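You operate a simulated robot arm through the tools that you are given. There is no shell and no other tool. Be economical: measure what you need, move in short steps, check, and stop when the job is done.

The job below is to be done with a simulated robot arm. You get a single attempt, and the scene is never put back.

## Task
Lift the cable joint out of the dip tank to dry, and drain the tank.
Fine: cradle up, joint on the drip mat, tank down to 0 %, drain valve shut again; wait till the joint is dry.

The check looks at the end state, three seconds after you hand in, the way a careful person would. Anything else that was tipped, shoved, dropped, spilled or broken makes it a failure.

## Robot
A 7-joint arm with a two-finger parallel gripper, fixed in place. Base frame: the origin is at the foot of the arm, x ahead of it, y to its left, z up; the work surface is at about z = 0.858. Units: m, degrees, N and s.
With the tool pointing down near the work surface it reaches from about 0.24 to 0.68 m from the base axis. Its first joint turns from -66.0 to 66.0 degrees. Payload 2.4 kg.
Tool frame: the origin (TCP) lies between the finger pads and is the grasp point; the fingertips stand 0.03 m ahead of it; z points along the fingers, y is the line along which they close. The gripper opens to 0.094 m. The fingers are 0.028 m wide and 0.01 m thick; the gripper's body (0.05 by 0.096 m) begins 0.055 m behind the TCP.
Orientation is told as [roll, pitch, yaw] about the base's x, y, z axes, in that order, counted from this pose: with the fingers straight down and closing along the base's y, the tool's x points along the base's -x, its y along +y and its z along -z.

## Interface
- The arm moves only by the tool step_arm. Its argument "targets" is one flat list of numbers, 7 for each row, row after row: the shift along the base's x, y, z in m, then the turn, a rotation vector about the base's x, y, z in degrees, then the finger opening in m, from 0 to 0.094. In form: [tx, ty, tz, rx, ry, rz, jaw, tx, ty, tz, rx, ry, rz, jaw, ...]. A call has 1 to 8 rows; each row is the pose to reach, as a shift and turn from the pose commanded when the call began. A row lasts 0.2 s, in which the tool goes at most 0.05 m and 8.6 degrees; a call with a longer step from one row to the next is refused whole, and so is a gripper value outside its range. A pose out of reach is approached as far as the arm can. The call stops where the force on the tool passes 70 N (or 10 N more than at its start, if that is more) or the arm is blocked; 0.2 s more then pass. The fingers move at their own pace (about 0.153 m/s each) and stop on an object; they squeeze with about 44 N. The grip force told is the motor's: it shows also when the fingers shut on nothing. Time passes only in rows, and 0.2 s behind the last, so rows that repeat a pose let the fingers close. It gives the time, the measured TCP pose, the force on the tool (base axes), the opening and the grip force at its end, in the units of the frame above (readings bear some noise), and new pictures: "views" is both (left out), scene, wrist or none.
- Cameras (640 x 400 px; columns grow to the right, rows downward): "scene" is fixed at [0.029, 0.4629, 1.4533]; the picture's right is [-0.85, -0.53, 0.00], its down [-0.24, 0.39, -0.89] and it looks along [0.47, -0.75, -0.46] (base axes); focal length 330 px, centre (320, 200). "wrist" rides on the gripper at [0.076, 0.014, -0.103] in the tool frame; the picture's right is [-0.18, 0.98, 0.00], its down [-0.75, -0.14, -0.64] and it looks along [-0.63, -0.12, 0.77] (tool axes); focal length 243 px, centre (320, 200). There is no depth. A picture from a camera that has moved, and an enlarged one, comes with that camera's place and axes in the base frame and with its lens.
- close_up(camera, box): a new picture of the part [left, top, right, bottom] of that camera's present view, enlarged. The clock stands still meanwhile.
- hand_in(): hands the job in; it is judged then, once.

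Go step by step. Nothing tells you positions but the pictures and the camera data: compare them with the known pose of the tool, close in by small moves and look again before you grip or let go. The budget is 120 turns and 200 pictures, counting those below and the enlarged ones. Unless the task says otherwise, let go and move clear before handing in, and close with one line.

The tools are called after ">>>" as name(argument=value, ...) on one line, values as JSON. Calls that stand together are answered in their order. step_arm: Moves the arm, as the interface text tells. Its arguments: {"type":"object","properties":{"targets":{"type":"array"},"views":{"type":"string","enum":["both","scene","wrist","none"]}},"required":["targets"]} The other tools are called the same way: close_up (camera, box) takes an enlarged picture of a part of a camera's view; hand_in () hands the job in.

At the start:

```text
time: 0.0
tool_pos: [0.3147, -0.1752, 1.293]
orientation: [0.0, 0.0, 0.0]
ft_force: [-0.4, 0.1, -0.6]
opening: 0.0941
finger_force: 0.0
```

scene: 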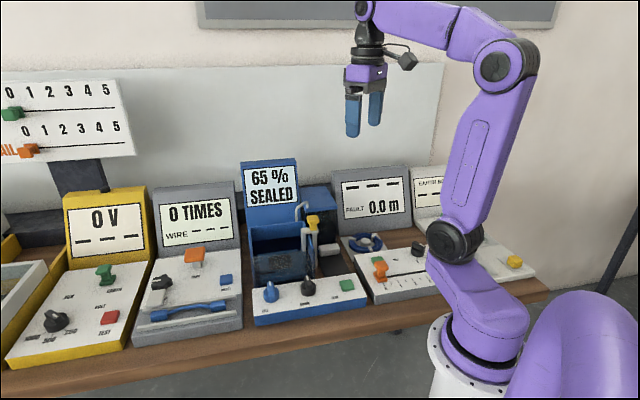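
wrist: 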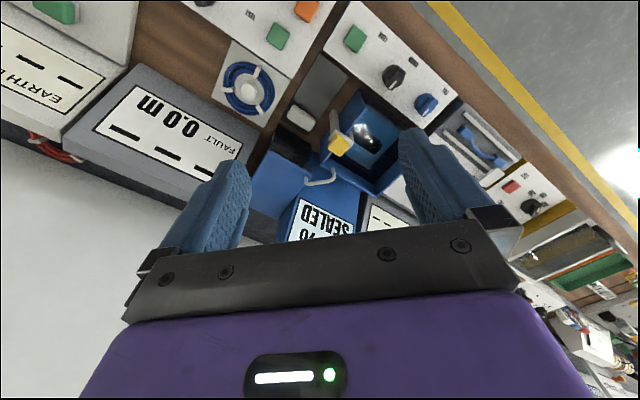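

The blue station in the middle is the dip tank (65 % SEALED), with a panel of a blue knob, a black knob and a green button, and a yellow handle for the cradle. I'll look closer.

>>> close_up(camera="scene", box=[230, 150, 380, 330])

>>> close_up(camera="wrist", box=[230, 0, 470, 240])

```text
2.22 times, centred on (305, 240) of scene
camera zoom: at [0.029, 0.4629, 1.4533], right [-0.85, -0.53, 0.0], down [-0.24, 0.39, -0.89], along [0.47, -0.75, -0.46], focal length 732 px, centre (353, 111)
```

zoom: 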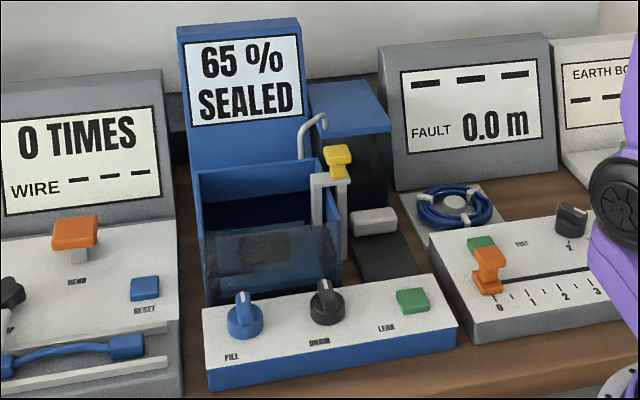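

```text
1.67 times, centred on (350, 120) of wrist
camera zoom: at [0.2384, -0.1615, 1.3961], right [0.18, 0.98, 0.0], down [0.75, -0.14, 0.64], along [0.63, -0.12, -0.77], focal length 404 px, centre (270, 333)
```

zoom: 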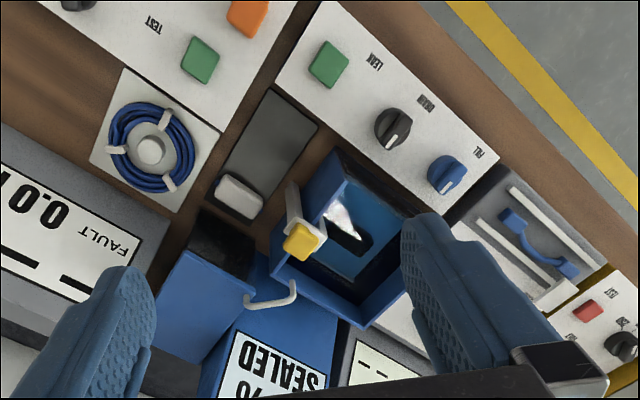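

The station sits about 44° rotated: drain knob near (0.375,-0.042,0.907), cradle handle near (0.446,-0.168,0.993). I'll turn the tool to line up with it and look from closer.

>>> step_arm(targets=[0.008, 0.021, -0.015, 0, 0, -7.4, 0.094, 0.016, 0.042, -0.03, 0, 0, -14.8, 0.094, 0.024, 0.063, -0.045, 0, 0, -22.2, 0.094, 0.032, 0.084, -0.06, 0, 0, -29.6, 0.094, 0.04, 0.105, -0.075, 0, 0, -37, 0.094, 0.045, 0.125, -0.09, 0, 0, -44, 0.094])

```text
time: 1.4
tool_pos: [0.359, -0.0504, 1.2037]
orientation: [0.0, 0.1, -44.1]
ft_force: [0.0, 0.1, -0.9]
opening: 0.0939
finger_force: 0.0
camera wrist: at [0.3133, 0.0128, 1.3065], right [0.82, 0.58, 0.0], down [0.44, -0.63, 0.64], along [0.37, -0.52, -0.77], focal length 243 px, centre (320, 200)
```

scene: 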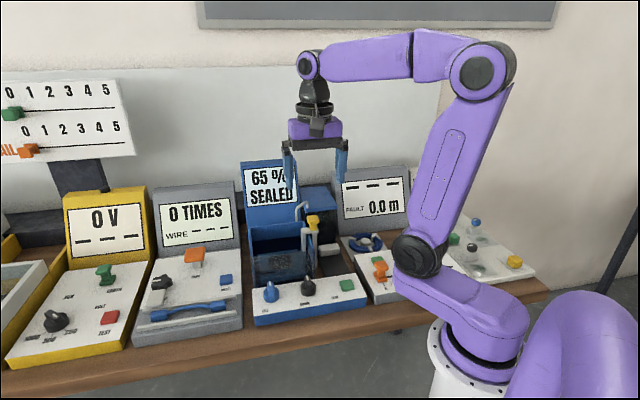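
wrist: 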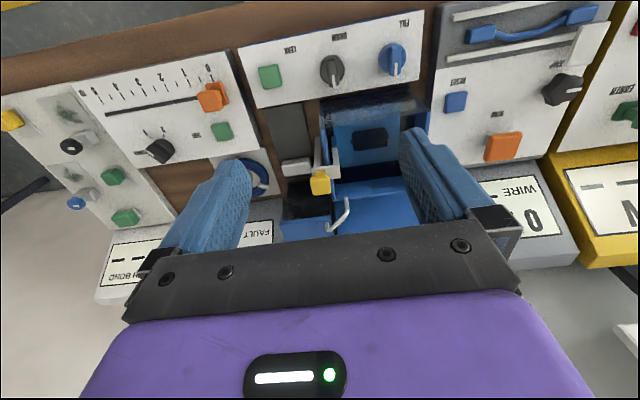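

>>> close_up(camera="wrist", box=[230, 20, 430, 240])

>>> close_up(camera="scene", box=[240, 195, 360, 305])

```text
1.82 times, centred on (330, 130) of wrist
camera zoom: at [0.3133, 0.0128, 1.3065], right [0.82, 0.58, 0.0], down [0.44, -0.63, 0.64], along [0.37, -0.52, -0.77], focal length 441 px, centre (302, 327)
```

zoom: 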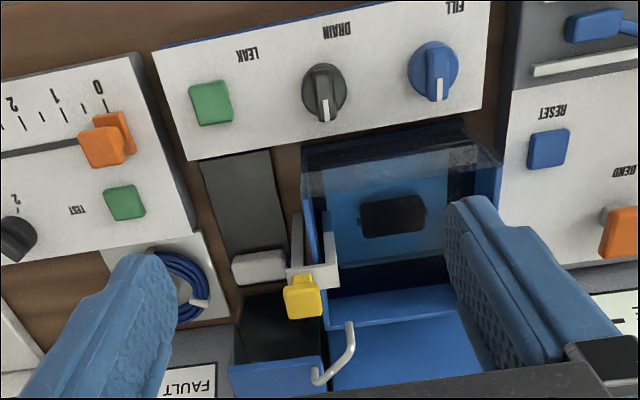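

```text
3.64 times, centred on (300, 250) of scene
camera zoom: at [0.029, 0.4629, 1.4533], right [-0.85, -0.53, 0.0], down [-0.24, 0.39, -0.89], along [0.47, -0.75, -0.46], focal length 1198 px, centre (393, 18)
```

zoom: 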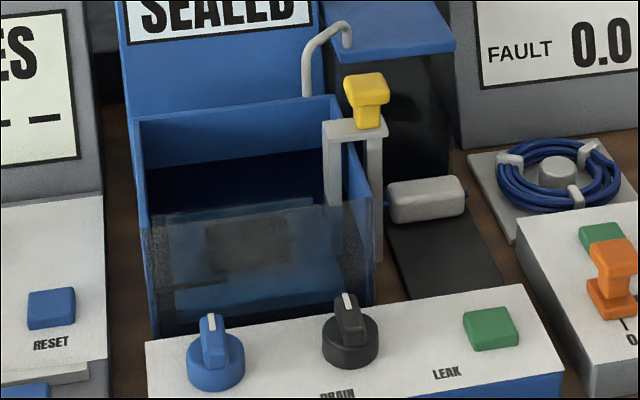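

>>> step_arm(targets=[-0.003, 0.003, -0.05, 0, 0, 0, 0.094, -0.007, 0.007, -0.1, 0, 0, 0, 0.094, -0.01, 0.01, -0.13, 0, 0, 0, 0.094], views="none")

>>> close_up(camera="wrist", box=[200, 0, 460, 240])

```text
refused: row 1 steps farther than a row can; nothing moved
```

```text
1.67 times, centred on (330, 120) of wrist
camera zoom: at [0.3133, 0.0128, 1.3065], right [0.82, 0.58, 0.0], down [0.44, -0.63, 0.64], along [0.37, -0.52, -0.77], focal length 404 px, centre (303, 333)
```

zoom: 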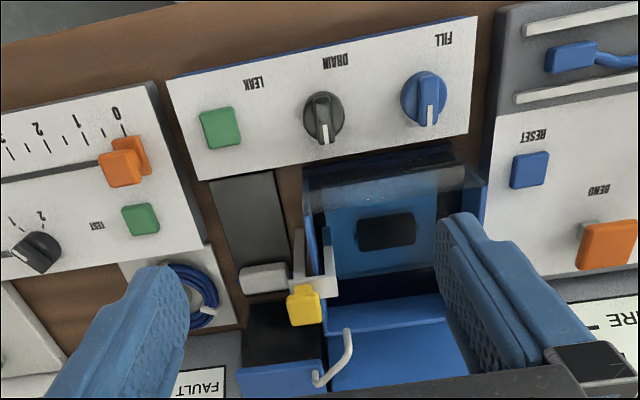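

Row one was slightly too long; repeating in smaller steps to get a lower view.

>>> step_arm(targets=[-0.003, 0.003, -0.045, 0, 0, 0, 0.094, -0.007, 0.007, -0.09, 0, 0, 0, 0.094, -0.01, 0.01, -0.13, 0, 0, 0, 0.094], views="wrist")

>>> close_up(camera="wrist", box=[200, 0, 460, 240])

```text
time: 2.2
tool_pos: [0.3497, -0.0423, 1.0732]
orientation: [-0.1, 0.0, -43.9]
ft_force: [0.3, -0.4, -0.1]
opening: 0.0939
finger_force: 0.1
camera wrist: at [0.3042, 0.0197, 1.1762], right [0.82, 0.58, 0.0], down [0.44, -0.63, 0.64], along [0.37, -0.52, -0.77], focal length 243 px, centre (320, 200)
```

wrist: 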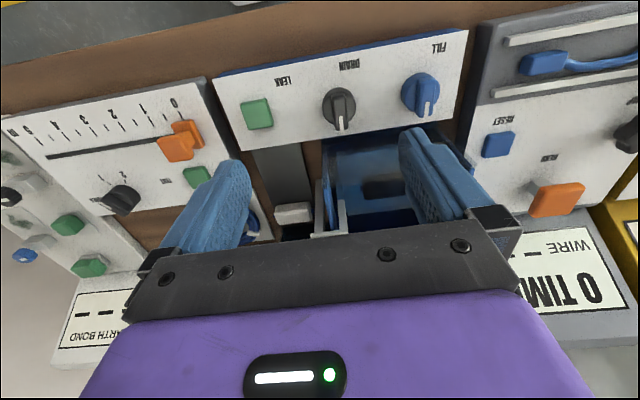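

```text
1.67 times, centred on (330, 120) of wrist
camera zoom: at [0.3042, 0.0197, 1.1762], right [0.82, 0.58, 0.0], down [0.44, -0.63, 0.64], along [0.37, -0.52, -0.77], focal length 404 px, centre (303, 333)
```

zoom: 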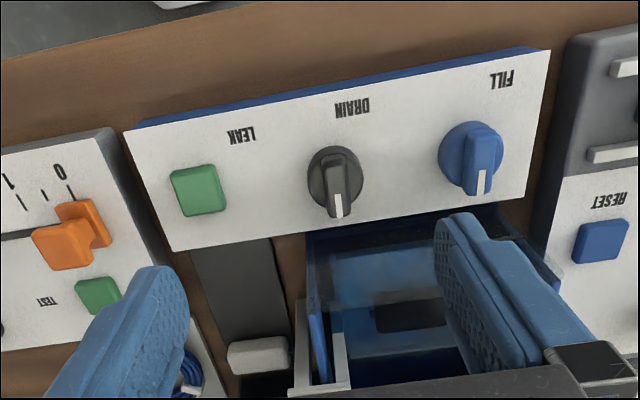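

The dark object in the tank should be the joint; a grey-white box with cable stubs is already at the mat's far end. I'll hover above the yellow cradle handle.

>>> step_arm(targets=[0.024, -0.032, 0.01, 0, 0, 0, 0.094, 0.048, -0.064, 0.02, 0, 0, 0, 0.08, 0.072, -0.096, 0.02, 0, 0, 0, 0.07, 0.096, -0.128, 0.02, 0, 0, 0, 0.065])

>>> close_up(camera="scene", box=[240, 150, 380, 300])

```text
time: 3.2
tool_pos: [0.4437, -0.1712, 1.0953]
orientation: [0.0, 0.1, -44.0]
ft_force: [-0.5, 0.0, -0.4]
opening: 0.0649
finger_force: 0.1
camera wrist: at [0.3997, -0.1087, 1.1966], right [0.82, 0.58, 0.0], down [0.44, -0.62, 0.64], along [0.37, -0.52, -0.77], focal length 243 px, centre (320, 200)
```

scene: 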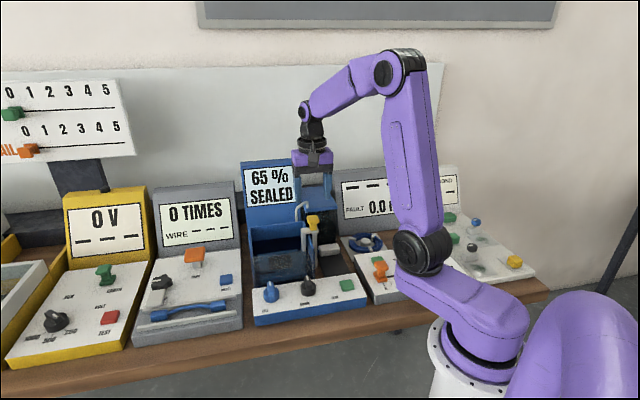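
wrist: 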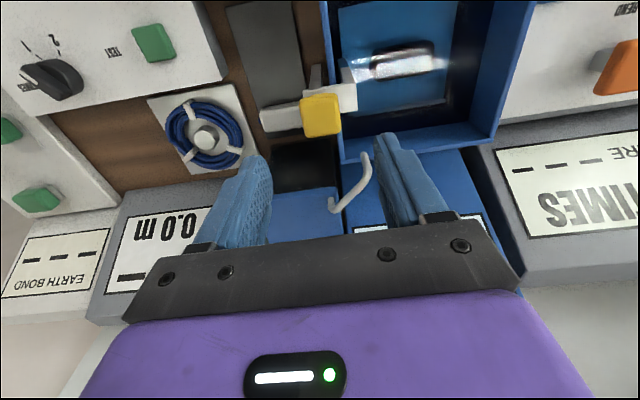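

```text
2.67 times, centred on (310, 225) of scene
camera zoom: at [0.029, 0.4629, 1.4533], right [-0.85, -0.53, 0.0], down [-0.24, 0.39, -0.89], along [0.47, -0.75, -0.46], focal length 879 px, centre (347, 133)
```

zoom: 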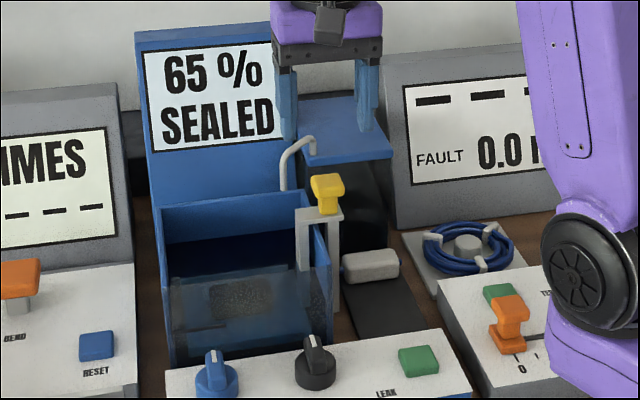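

The gripper is right above the yellow head (0.444,-0.170). Lowering to it.

>>> step_arm(targets=[0, 0, -0.04, 0, 0, 0, 0.065, 0, 0, -0.07, 0, 0, 0, 0.065, 0, 0, -0.093, 0, 0, 0, 0.065])

>>> close_up(camera="scene", box=[240, 150, 380, 300])

```text
time: 4.0
tool_pos: [0.4456, -0.1697, 0.9996]
orientation: [0.0, 0.0, -44.1]
ft_force: [-0.5, -0.4, 0.0]
opening: 0.065
finger_force: 0.0
camera wrist: at [0.4, -0.1068, 1.1027], right [0.82, 0.58, 0.0], down [0.44, -0.62, 0.64], along [0.37, -0.52, -0.77], focal length 243 px, centre (320, 200)
```

scene: 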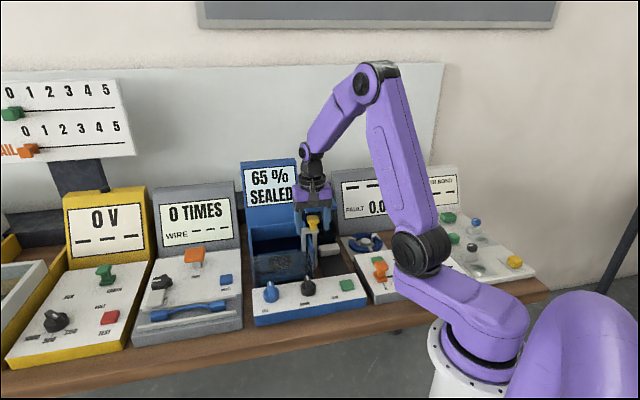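
wrist: 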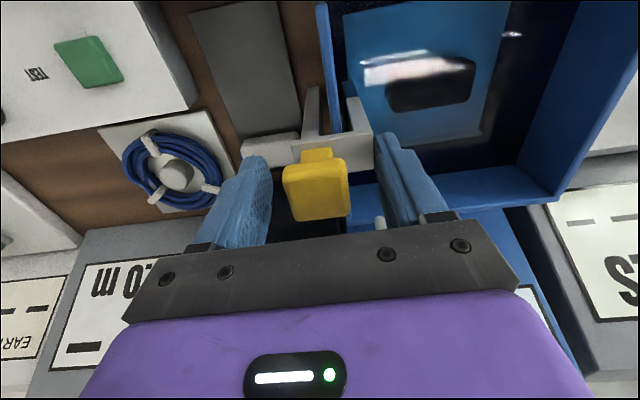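

```text
2.67 times, centred on (310, 225) of scene
camera zoom: at [0.029, 0.4629, 1.4533], right [-0.85, -0.53, 0.0], down [-0.24, 0.39, -0.89], along [0.47, -0.75, -0.46], focal length 879 px, centre (347, 133)
```

zoom: 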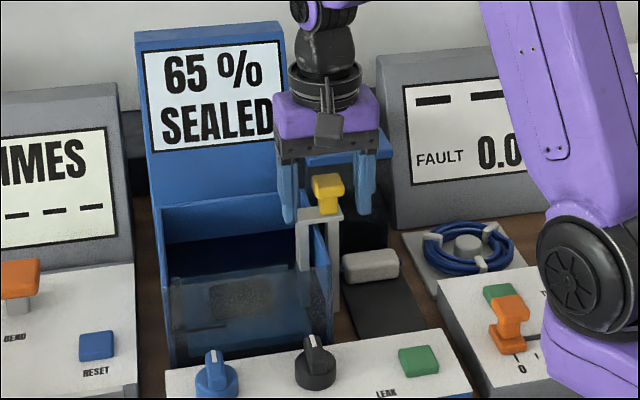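

The head lies between the fingers. Closing, then lifting a little.

>>> step_arm(targets=[0, 0, 0, 0, 0, 0, 0.02, 0, 0, 0, 0, 0, 0, 0.02, 0, 0, 0.01, 0, 0, 0, 0.02, 0, 0, 0.02, 0, 0, 0, 0.02])

>>> close_up(camera="scene", box=[240, 150, 380, 300])

```text
time: 5.0
tool_pos: [0.4506, -0.1652, 1.0212]
orientation: [0.4, -0.3, -43.9]
ft_force: [32.3, 25.4, -7.3]
opening: 0.0489
finger_force: 44.7
camera wrist: at [0.4039, -0.102, 1.1231], right [0.81, 0.58, 0.01], down [0.44, -0.63, 0.64], along [0.38, -0.52, -0.76], focal length 243 px, centre (320, 200)
```

scene: 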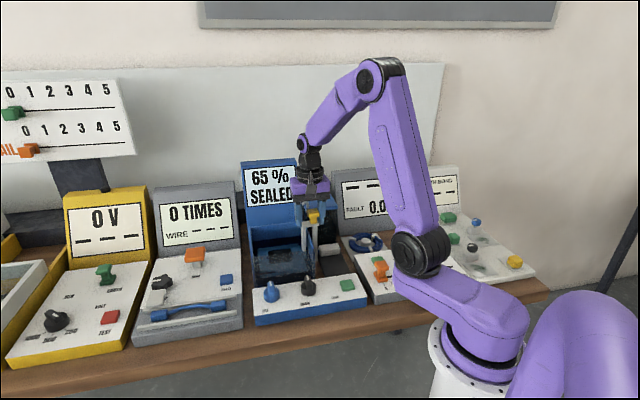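
wrist: 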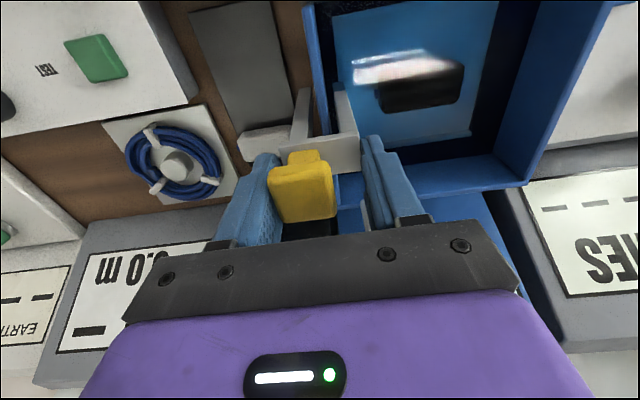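

```text
2.67 times, centred on (310, 225) of scene
camera zoom: at [0.0301, 0.4636, 1.453], right [-0.85, -0.53, 0.0], down [-0.24, 0.39, -0.89], along [0.47, -0.75, -0.46], focal length 879 px, centre (347, 133)
```

zoom: 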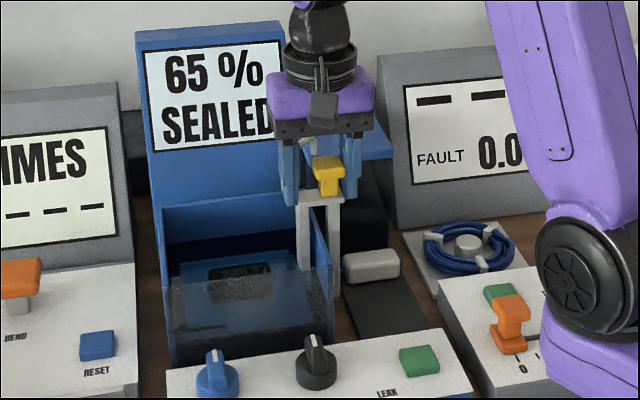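

The cradle (plate with the dark joint) has risen with the tool; the fingers hold the bracket under the yellow head, about 6 mm off-centre. I'll relieve that offset and keep lifting.

>>> step_arm(targets=[0.005, 0.005, 0.0, 0, 0, 0, 0.02, 0.005, 0.005, 0.01, 0, 0, 0, 0.02, 0.005, 0.005, 0.02, 0, 0, 0, 0.02, 0.005, 0.005, 0.03, 0, 0, 0, 0.02])

>>> close_up(camera="scene", box=[240, 150, 380, 300])

```text
time: 6.0
tool_pos: [0.4521, -0.1641, 1.0504]
orientation: [-0.1, 0.0, -44.3]
ft_force: [11.0, -1.9, -6.9]
opening: 0.049
finger_force: 44.7
camera wrist: at [0.4056, -0.1014, 1.1523], right [0.82, 0.58, 0.0], down [0.44, -0.63, 0.64], along [0.37, -0.52, -0.77], focal length 243 px, centre (320, 200)
```

scene: 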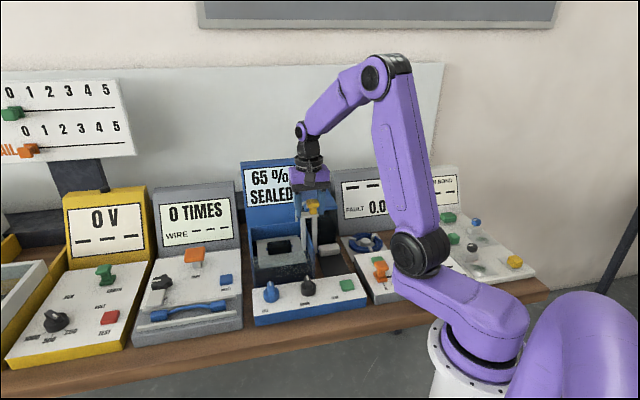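
wrist: 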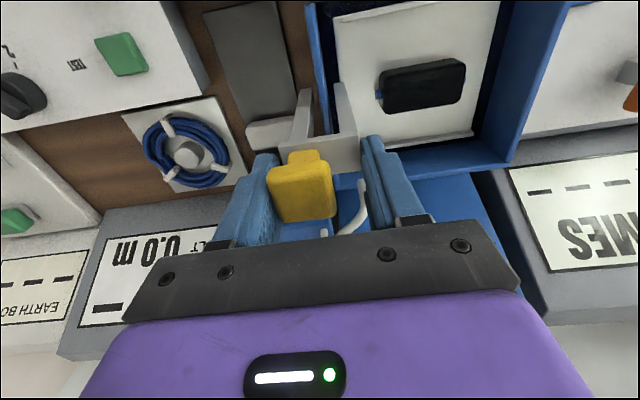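

```text
2.67 times, centred on (310, 225) of scene
camera zoom: at [0.0295, 0.4627, 1.4533], right [-0.85, -0.53, 0.0], down [-0.24, 0.39, -0.89], along [0.47, -0.75, -0.46], focal length 879 px, centre (347, 133)
```

zoom: 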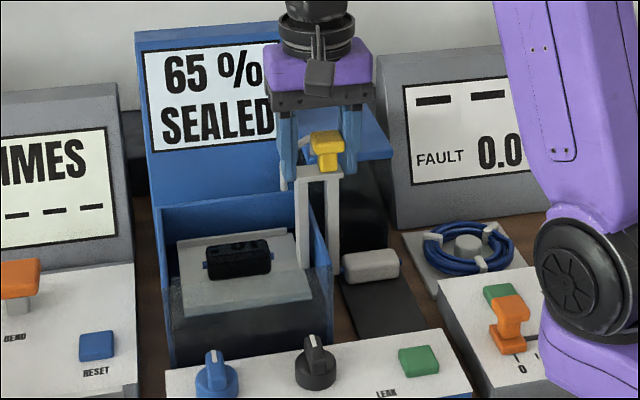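

The black joint is on the cradle plate, now out of the liquid. Lifting on, watching for the end stop.

>>> step_arm(targets=[0, 0, 0.01, 0, 0, 0, 0.02, 0, 0, 0.02, 0, 0, 0, 0.02, 0, 0, 0.03, 0, 0, 0, 0.02])

>>> close_up(camera="scene", box=[240, 150, 380, 300])

```text
time: 6.8
tool_pos: [0.4472, -0.1678, 1.0822]
orientation: [-0.4, 0.1, -44.3]
ft_force: [-14.9, -22.7, -4.6]
opening: 0.0353
finger_force: 13.5
camera wrist: at [0.4026, -0.1044, 1.1836], right [0.82, 0.58, -0.01], down [0.44, -0.62, 0.64], along [0.37, -0.53, -0.77], focal length 243 px, centre (320, 200)
```

scene: 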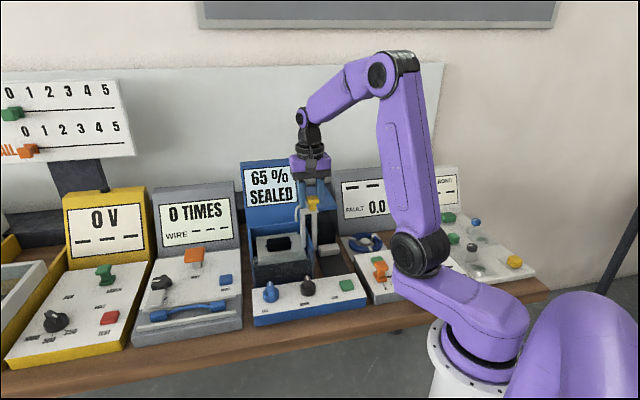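
wrist: 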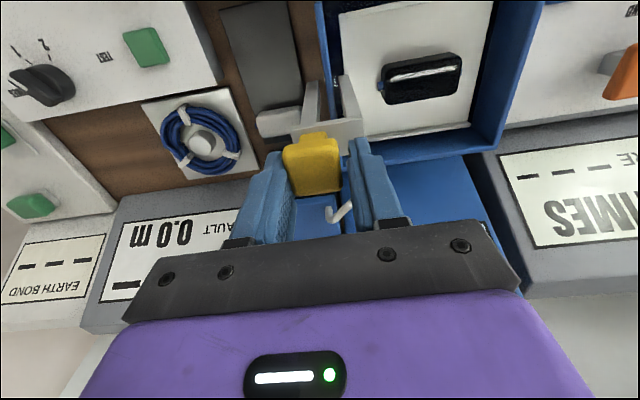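

```text
2.67 times, centred on (310, 225) of scene
camera zoom: at [0.0286, 0.4621, 1.4535], right [-0.85, -0.53, 0.0], down [-0.24, 0.39, -0.89], along [0.47, -0.75, -0.46], focal length 879 px, centre (347, 133)
```

zoom: 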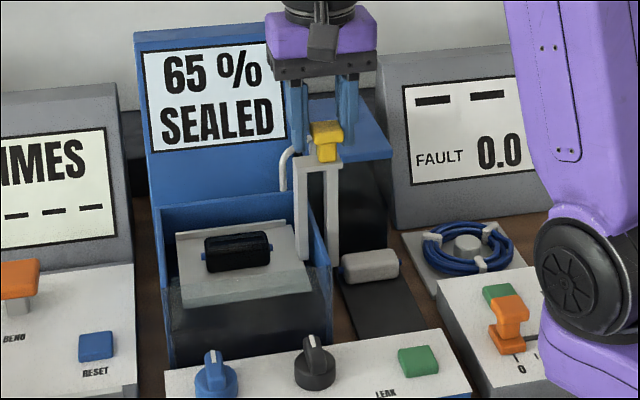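

It seems to have hit its top stop and the fingers slid up onto the yellow head. I'll open and see whether it stays up.

>>> step_arm(targets=[0, 0, 0, 0, 0, 0, 0.07, 0, 0, 0.0, 0, 0, 0, 0.07, 0, 0, 0.03, 0, 0, 0, 0.07, 0, 0, 0.06, 0, 0, 0, 0.07])

>>> close_up(camera="scene", box=[240, 150, 380, 300])

>>> close_up(camera="wrist", box=[200, 0, 520, 200])

```text
time: 7.8
tool_pos: [0.4506, -0.1627, 1.1386]
orientation: [0.0, -0.1, -44.0]
ft_force: [-0.3, 0.5, -0.2]
opening: 0.07
finger_force: 0.2
camera wrist: at [0.405, -0.1009, 1.242], right [0.81, 0.58, 0.0], down [0.44, -0.62, 0.64], along [0.37, -0.52, -0.77], focal length 243 px, centre (320, 200)
```

scene: 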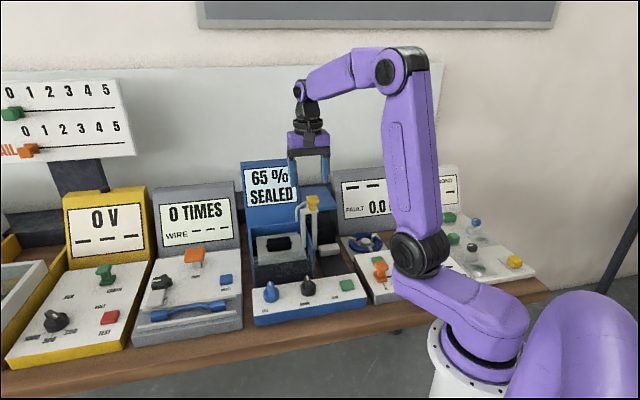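
wrist: 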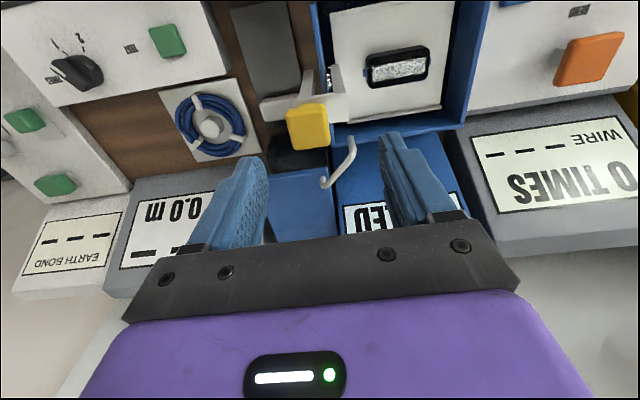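

```text
2.67 times, centred on (310, 225) of scene
camera zoom: at [0.029, 0.4629, 1.4533], right [-0.85, -0.53, 0.0], down [-0.24, 0.39, -0.89], along [0.47, -0.75, -0.46], focal length 879 px, centre (347, 133)
```

zoom: 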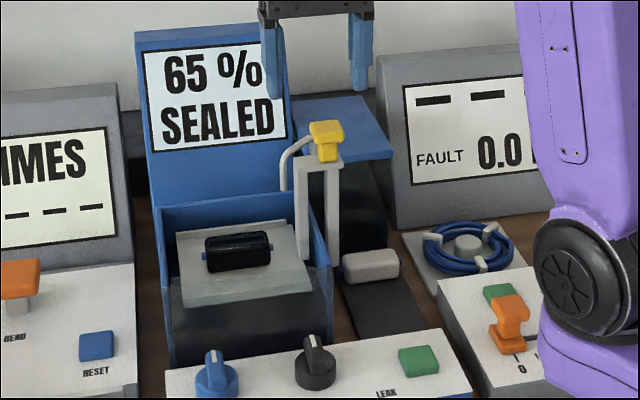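

```text
2.00 times, centred on (360, 100) of wrist
camera zoom: at [0.405, -0.1009, 1.242], right [0.81, 0.58, 0.0], down [0.44, -0.62, 0.64], along [0.37, -0.52, -0.77], focal length 485 px, centre (240, 400)
```

zoom: 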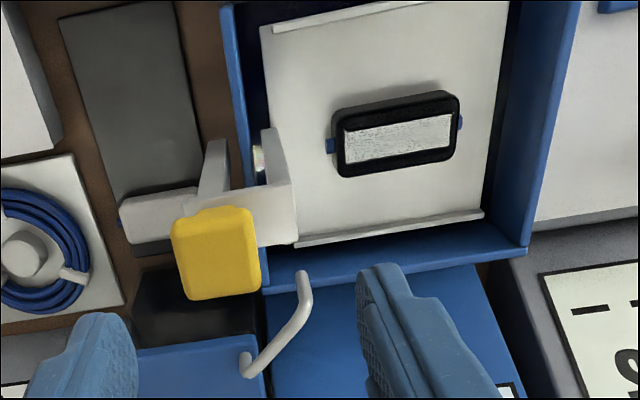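

The cradle stays up with the black, wet joint at about (0.510,-0.097,0.94). While it drips, I'll go to the drain knob first.

>>> step_arm(targets=[-0.025, 0.04, 0.0, 0, 0, 0, 0.07, -0.05, 0.08, 0.0, 0, 0, 0, 0.06, -0.0745, 0.1205, 0.0, 0, 0, 0, 0.05, -0.0745, 0.1205, -0.045, 0, 0, 0, 0.05, -0.0745, 0.1205, -0.09, 0, 0, 0, 0.05, -0.0745, 0.1205, -0.14, 0, 0, 0, 0.05])

>>> close_up(camera="scene", box=[240, 220, 380, 330])

```text
time: 9.2
tool_pos: [0.3742, -0.0436, 1.0006]
orientation: [0.0, 0.0, -44.0]
ft_force: [0.7, 0.0, 0.1]
opening: 0.0501
finger_force: 0.0
camera wrist: at [0.3292, 0.0202, 1.1028], right [0.82, 0.58, 0.0], down [0.44, -0.63, 0.64], along [0.37, -0.52, -0.77], focal length 243 px, centre (320, 200)
```

scene: 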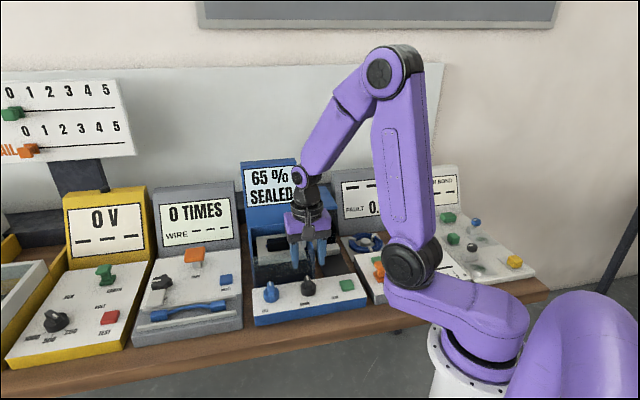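
wrist: 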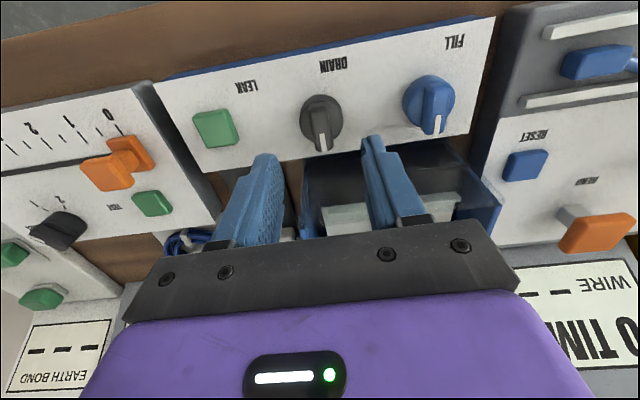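

```text
3.64 times, centred on (310, 275) of scene
camera zoom: at [0.029, 0.4629, 1.4533], right [-0.85, -0.53, 0.0], down [-0.24, 0.39, -0.89], along [0.47, -0.75, -0.46], focal length 1198 px, centre (356, -73)
```

zoom: 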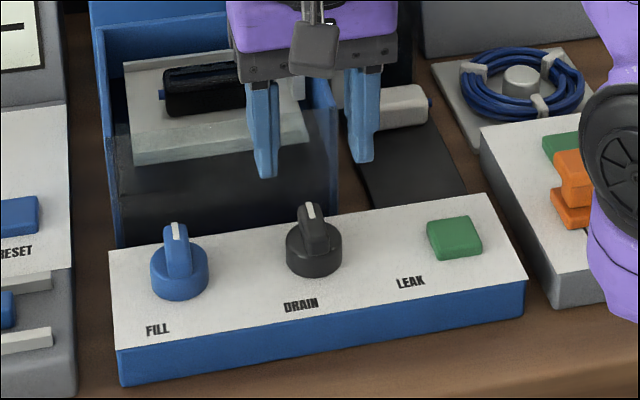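

>>> step_arm(targets=[0.002, 0.002, -0.04, 0, 0, 0, 0.05, 0.002, 0.002, -0.075, 0, 0, 0, 0.05])

>>> close_up(camera="scene", box=[240, 220, 380, 330])

```text
time: 9.8
tool_pos: [0.3772, -0.0419, 0.9248]
orientation: [0.1, 0.0, -44.0]
ft_force: [0.7, 0.4, 0.1]
opening: 0.0497
finger_force: 0.1
camera wrist: at [0.3325, 0.0211, 1.0272], right [0.82, 0.58, 0.0], down [0.44, -0.62, 0.64], along [0.37, -0.52, -0.77], focal length 243 px, centre (320, 200)
```

scene: 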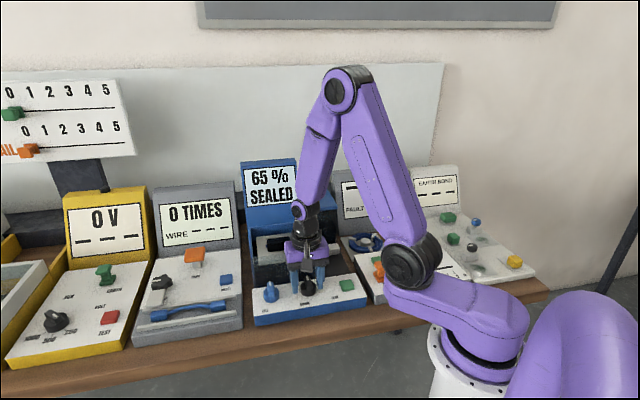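
wrist: 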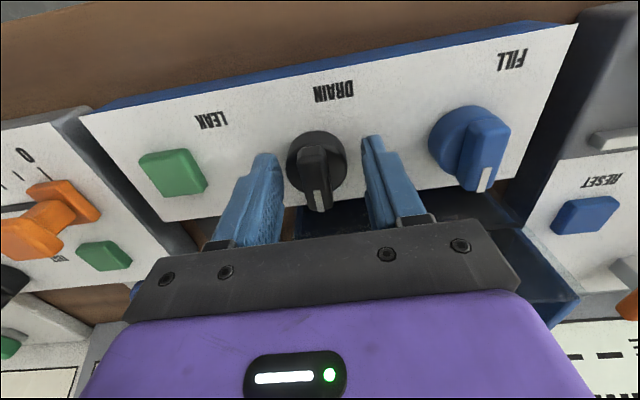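

```text
3.64 times, centred on (310, 275) of scene
camera zoom: at [0.029, 0.4629, 1.4533], right [-0.85, -0.53, 0.0], down [-0.24, 0.39, -0.89], along [0.47, -0.75, -0.46], focal length 1198 px, centre (356, -73)
```

zoom: 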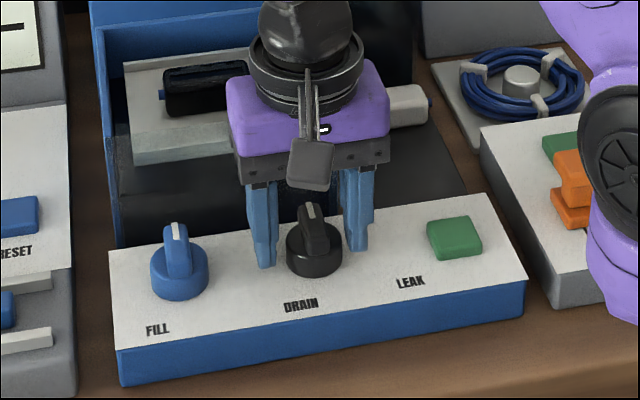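

>>> step_arm(targets=[-0.001, 0, 0.013, 0, 0, 0, 0.05, -0.001, 0, 0.013, 0, 0, 0, 0.005, -0.001, 0, 0.013, 0, 0, 0, 0.005, -0.001, 0, 0.013, 0, 0, 0, 0.005])

>>> close_up(camera="wrist", box=[200, 80, 440, 240])

```text
time: 10.8
tool_pos: [0.3759, -0.0436, 0.9374]
orientation: [-0.1, 0.1, -44.2]
ft_force: [-13.1, -23.8, -5.1]
opening: 0.0156
finger_force: 45.0
camera wrist: at [0.3309, 0.0195, 1.0404], right [0.82, 0.58, 0.0], down [0.44, -0.63, 0.64], along [0.37, -0.52, -0.77], focal length 243 px, centre (320, 200)
```

scene: 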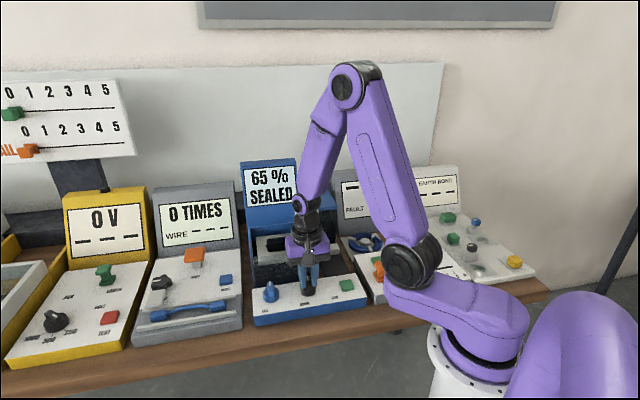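
wrist: 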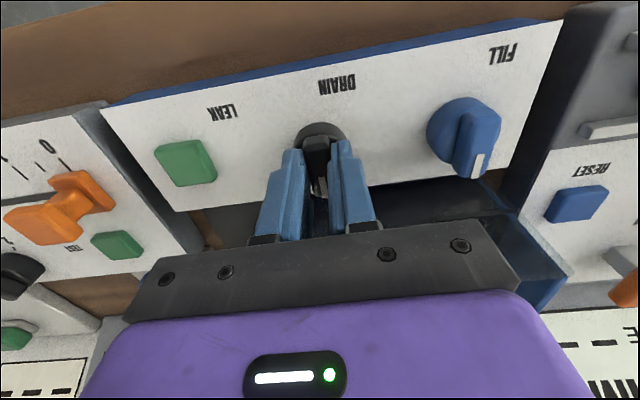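

```text
2.50 times, centred on (320, 160) of wrist
camera zoom: at [0.3309, 0.0195, 1.0404], right [0.82, 0.58, 0.0], down [0.44, -0.63, 0.64], along [0.37, -0.52, -0.77], focal length 606 px, centre (320, 300)
```

zoom: 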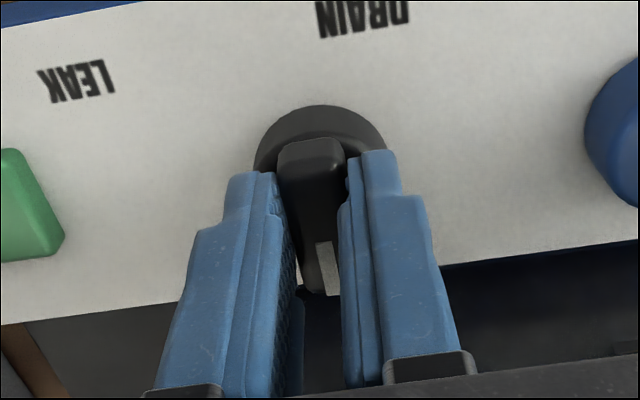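

I have the bar of the drain knob, but some 7 mm off its axis. I'll re-centre before turning.

>>> step_arm(targets=[0, 0, 0, 0, 0, 0, 0.04, -0.0055, 0.0035, 0, 0, 0, 0, 0.04, -0.0055, 0.0035, 0, 0, 0, 0, 0.005, -0.0055, 0.0035, 0, 0, 0, 0, 0.005], views="none")

>>> close_up(camera="wrist", box=[200, 80, 440, 240])

```text
time: 11.8
tool_pos: [0.3709, -0.0379, 0.9382]
orientation: [-0.1, 0.1, -44.2]
ft_force: [-7.7, -11.2, 4.7]
opening: 0.0157
finger_force: 45.2
```

```text
2.50 times, centred on (320, 160) of wrist
camera zoom: at [0.326, 0.0241, 1.0403], right [0.82, 0.58, 0.0], down [0.44, -0.63, 0.64], along [0.37, -0.52, -0.77], focal length 606 px, centre (320, 300)
```

zoom: 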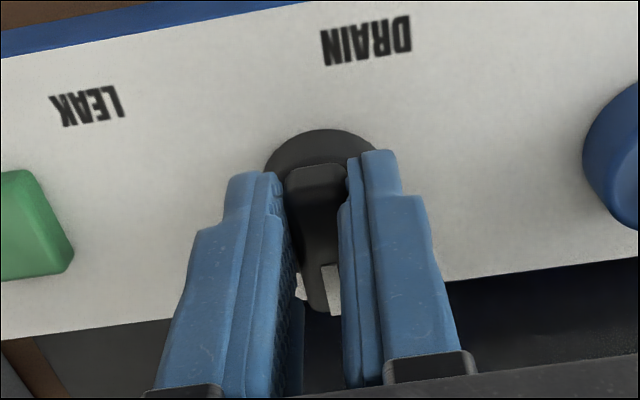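

Centred. Trying a turn counter-clockwise in small steps.

>>> step_arm(targets=[0, 0, 0, 0, 0, 8, 0.005, 0, 0, 0, 0, 0, 16, 0.005, 0, 0, 0, 0, 0, 24, 0.005], views="scene")

>>> close_up(camera="wrist", box=[200, 80, 440, 240])

```text
time: 12.6
tool_pos: [0.3669, -0.0374, 0.9376]
orientation: [-0.2, 0.8, -20.2]
ft_force: [-36.9, -19.4, 18.3]
opening: 0.0237
finger_force: 44.3
```

scene: 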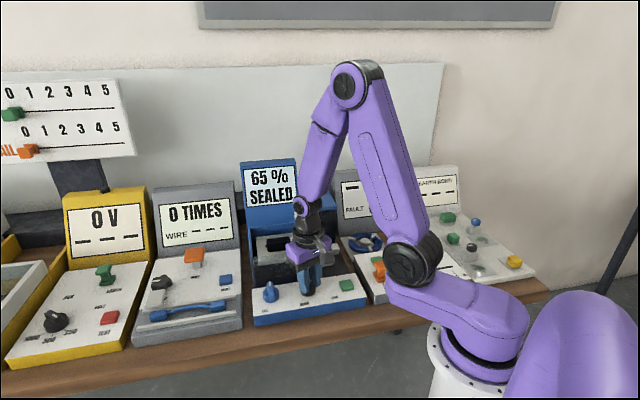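

```text
2.50 times, centred on (320, 160) of wrist
camera zoom: at [0.3014, 0.0006, 1.0411], right [0.51, 0.86, -0.01], down [0.67, -0.39, 0.63], along [0.54, -0.33, -0.78], focal length 606 px, centre (320, 300)
```

zoom: 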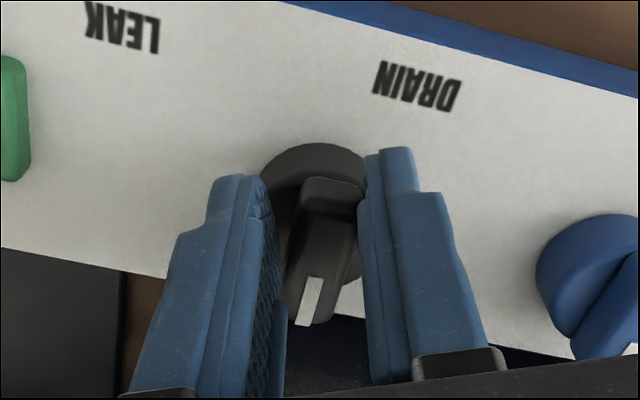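

The knob resisted: that is its closed stop. Going back and turning clockwise instead.

>>> step_arm(targets=[0, 0, 0, 0, 0, -8, 0.005, 0, 0, 0, 0, 0, -16, 0.005, 0, 0, 0, 0, 0, -24, 0.005, 0, 0, 0, 0, 0, -32, 0.005, 0, 0, 0, 0, 0, -40, 0.005, 0, 0, 0, 0, 0, -48, 0.005], views="scene")

>>> close_up(camera="wrist", box=[200, 80, 440, 240])

```text
time: 14.0
tool_pos: [0.3746, -0.036, 0.9385]
orientation: [0.1, -0.1, -67.9]
ft_force: [6.9, 6.9, -35.9]
opening: 0.0157
finger_force: 44.9
```

scene: 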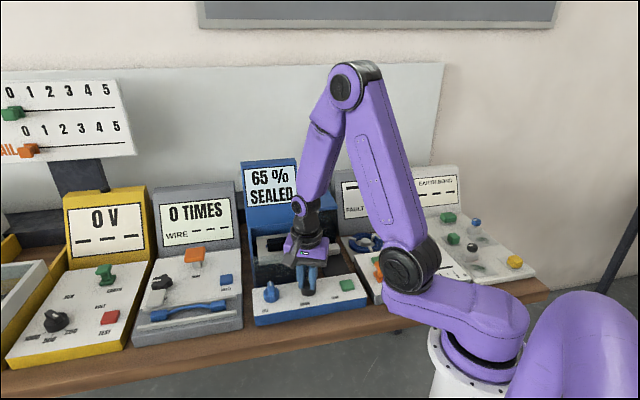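

```text
2.50 times, centred on (320, 160) of wrist
camera zoom: at [0.3575, 0.0398, 1.0407], right [0.98, 0.2, 0.0], down [0.15, -0.75, 0.64], along [0.13, -0.63, -0.77], focal length 606 px, centre (320, 300)
```

zoom: 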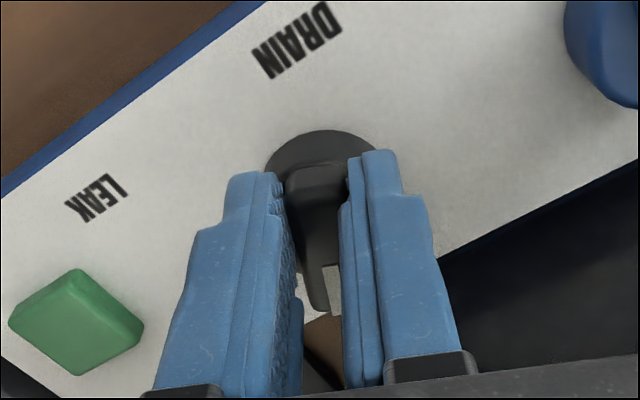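

It turns clockwise. Continuing to about 90°.

>>> step_arm(targets=[0, 0, 0, 0, 0, -8, 0.005, 0, 0, 0, 0, 0, -16, 0.005, 0, 0, 0, 0, 0, -24, 0.005, 0, 0, 0, 0, 0, -32, 0.005, 0, 0, 0, 0, 0, -40, 0.005, 0, 0, 0, 0, 0, -48, 0.005, 0, 0, 0, 0, 0, -56, 0.005, 0, 0, 0, 0, 0, -64, 0.005], views="scene")

>>> close_up(camera="wrist", box=[200, 80, 440, 240])

```text
time: 15.8
tool_pos: [0.3825, -0.0398, 0.9394]
orientation: [1.5, 0.7, -132.3]
ft_force: [46.0, 3.5, 3.6]
opening: 0.0162
finger_force: 45.3
```

scene: 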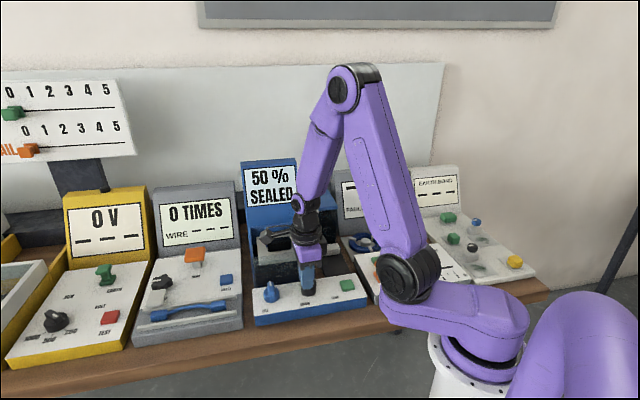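

```text
2.50 times, centred on (320, 160) of wrist
camera zoom: at [0.44, 0.0062, 1.0439], right [0.6, -0.8, 0.03], down [-0.63, -0.46, 0.63], along [-0.49, -0.4, -0.78], focal length 606 px, centre (320, 300)
```

zoom: 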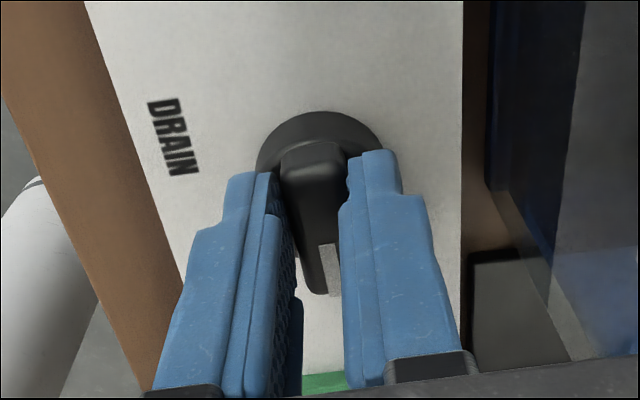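

The tank is draining (50 %). I'll ease the side load and wait.

>>> step_arm(targets=[0.005, -0.002, 0, 0, 0, 0, 0.005, 0.005, -0.002, 0, 0, 0, 0, 0.005, 0.005, -0.002, 0, 0, 0, 0, 0.005, 0.005, -0.002, 0, 0, 0, 0, 0.005, 0.005, -0.002, 0, 0, 0, 0, 0.005, 0.005, -0.002, 0, 0, 0, 0, 0.005, 0.005, -0.002, 0, 0, 0, 0, 0.005, 0.005, -0.002, 0, 0, 0, 0, 0.005], views="scene")

```text
time: 17.6
tool_pos: [0.3821, -0.0424, 0.9397]
orientation: [0.8, 0.3, -131.9]
ft_force: [27.9, -2.3, 8.5]
opening: 0.0158
finger_force: 45.2
```

scene: 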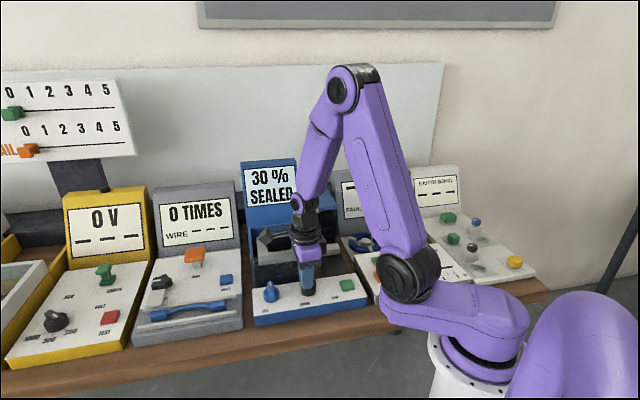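

About 11 % per second; two more waits should empty it.

>>> step_arm(targets=[0.003, 0, 0, 0, 0, 0, 0.005, 0.003, 0, 0, 0, 0, 0, 0.005, 0.003, 0, 0, 0, 0, 0, 0.005, 0.003, 0, 0, 0, 0, 0, 0.005, 0.003, 0, 0, 0, 0, 0, 0.005, 0.003, 0, 0, 0, 0, 0, 0.005, 0.003, 0, 0, 0, 0, 0, 0.005, 0.003, 0, 0, 0, 0, 0, 0.005], views="none")

>>> step_arm(targets=[0, 0, 0, 0, 0, 0, 0.005, 0, 0, 0, 0, 0, 0, 0.005, 0, 0, 0, 0, 0, 0, 0.005, 0, 0, 0, 0, 0, 0, 0.005, 0, 0, 0, 0, 0, 0, 0.005, 0, 0, 0, 0, 0, 0, 0.005, 0, 0, 0, 0, 0, 0, 0.005, 0, 0, 0, 0, 0, 0, 0.005], views="scene")

```text
time: 19.4
tool_pos: [0.3824, -0.0415, 0.9403]
orientation: [0.5, 0.2, -132.1]
ft_force: [7.3, -26.1, 34.2]
opening: 0.0158
finger_force: 44.8
```

```text
time: 21.2
tool_pos: [0.3809, -0.0421, 0.9392]
orientation: [0.5, 0.2, -132.0]
ft_force: [5.7, -28.8, 32.3]
opening: 0.0156
finger_force: 44.7
```

scene: 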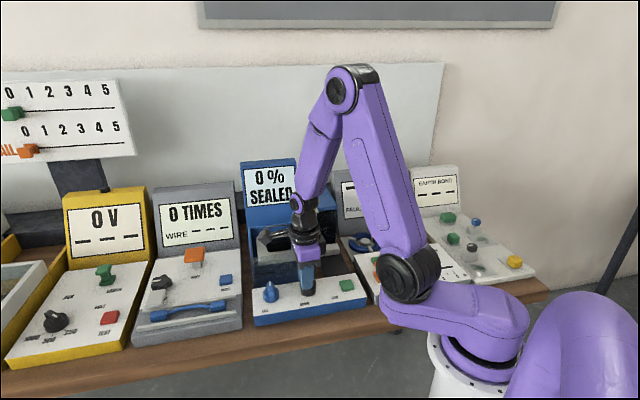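

0 %. Now turning the valve back shut.

>>> step_arm(targets=[0, 0, 0, 0, 0, 8, 0.005, 0, 0, 0, 0, 0, 16, 0.005, -0.001, 0, 0, 0, 0, 24, 0.005, -0.001, 0, 0, 0, 0, 32, 0.005, -0.002, 0, 0, 0, 0, 40, 0.005, -0.002, 0, 0, 0, 0, 48, 0.005, -0.003, 0, 0, 0, 0, 56, 0.005, -0.004, 0, 0, 0, 0, 64, 0.005], views="none")

>>> step_arm(targets=[-0.001, 0, 0, 0, 0, 8, 0.005, -0.002, 0, 0, 0, 0, 16, 0.005, -0.003, 0, 0, 0, 0, 24, 0.005, -0.003, 0, 0, 0, 0, 28, 0.005, -0.003, 0, 0, 0, 0, 29, 0.005], views="scene")

>>> close_up(camera="wrist", box=[200, 80, 440, 240])

```text
time: 23.0
tool_pos: [0.3749, -0.04, 0.9391]
orientation: [-0.1, 0.1, -68.0]
ft_force: [-0.8, -28.3, 10.9]
opening: 0.0157
finger_force: 44.8
```

```text
time: 24.2
tool_pos: [0.3726, -0.0413, 0.9402]
orientation: [0.1, 0.0, -39.2]
ft_force: [-0.3, -31.2, -3.2]
opening: 0.0178
finger_force: 45.2
```

scene: 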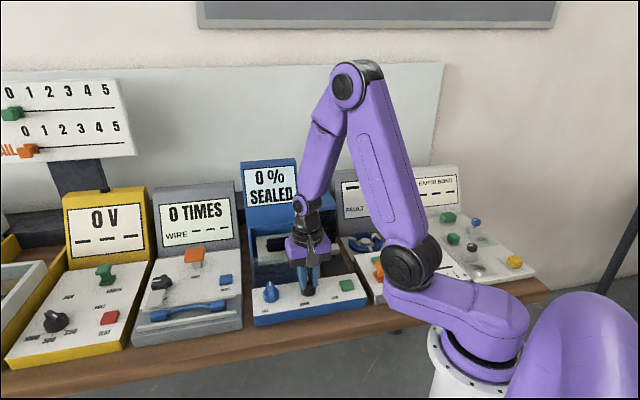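

```text
2.50 times, centred on (320, 160) of wrist
camera zoom: at [0.3224, 0.0179, 1.0413], right [0.76, 0.64, 0.0], down [0.49, -0.59, 0.64], along [0.41, -0.49, -0.77], focal length 606 px, centre (320, 300)
```

zoom: 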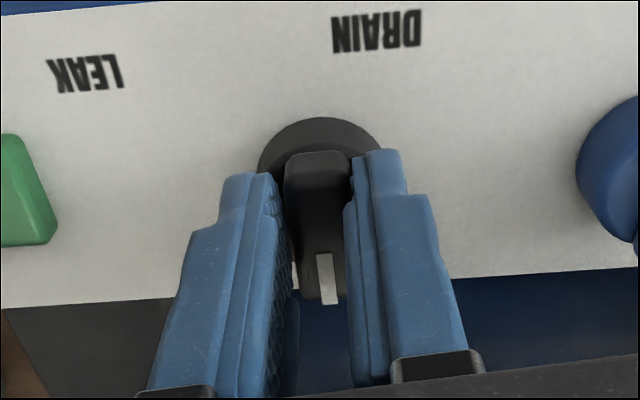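

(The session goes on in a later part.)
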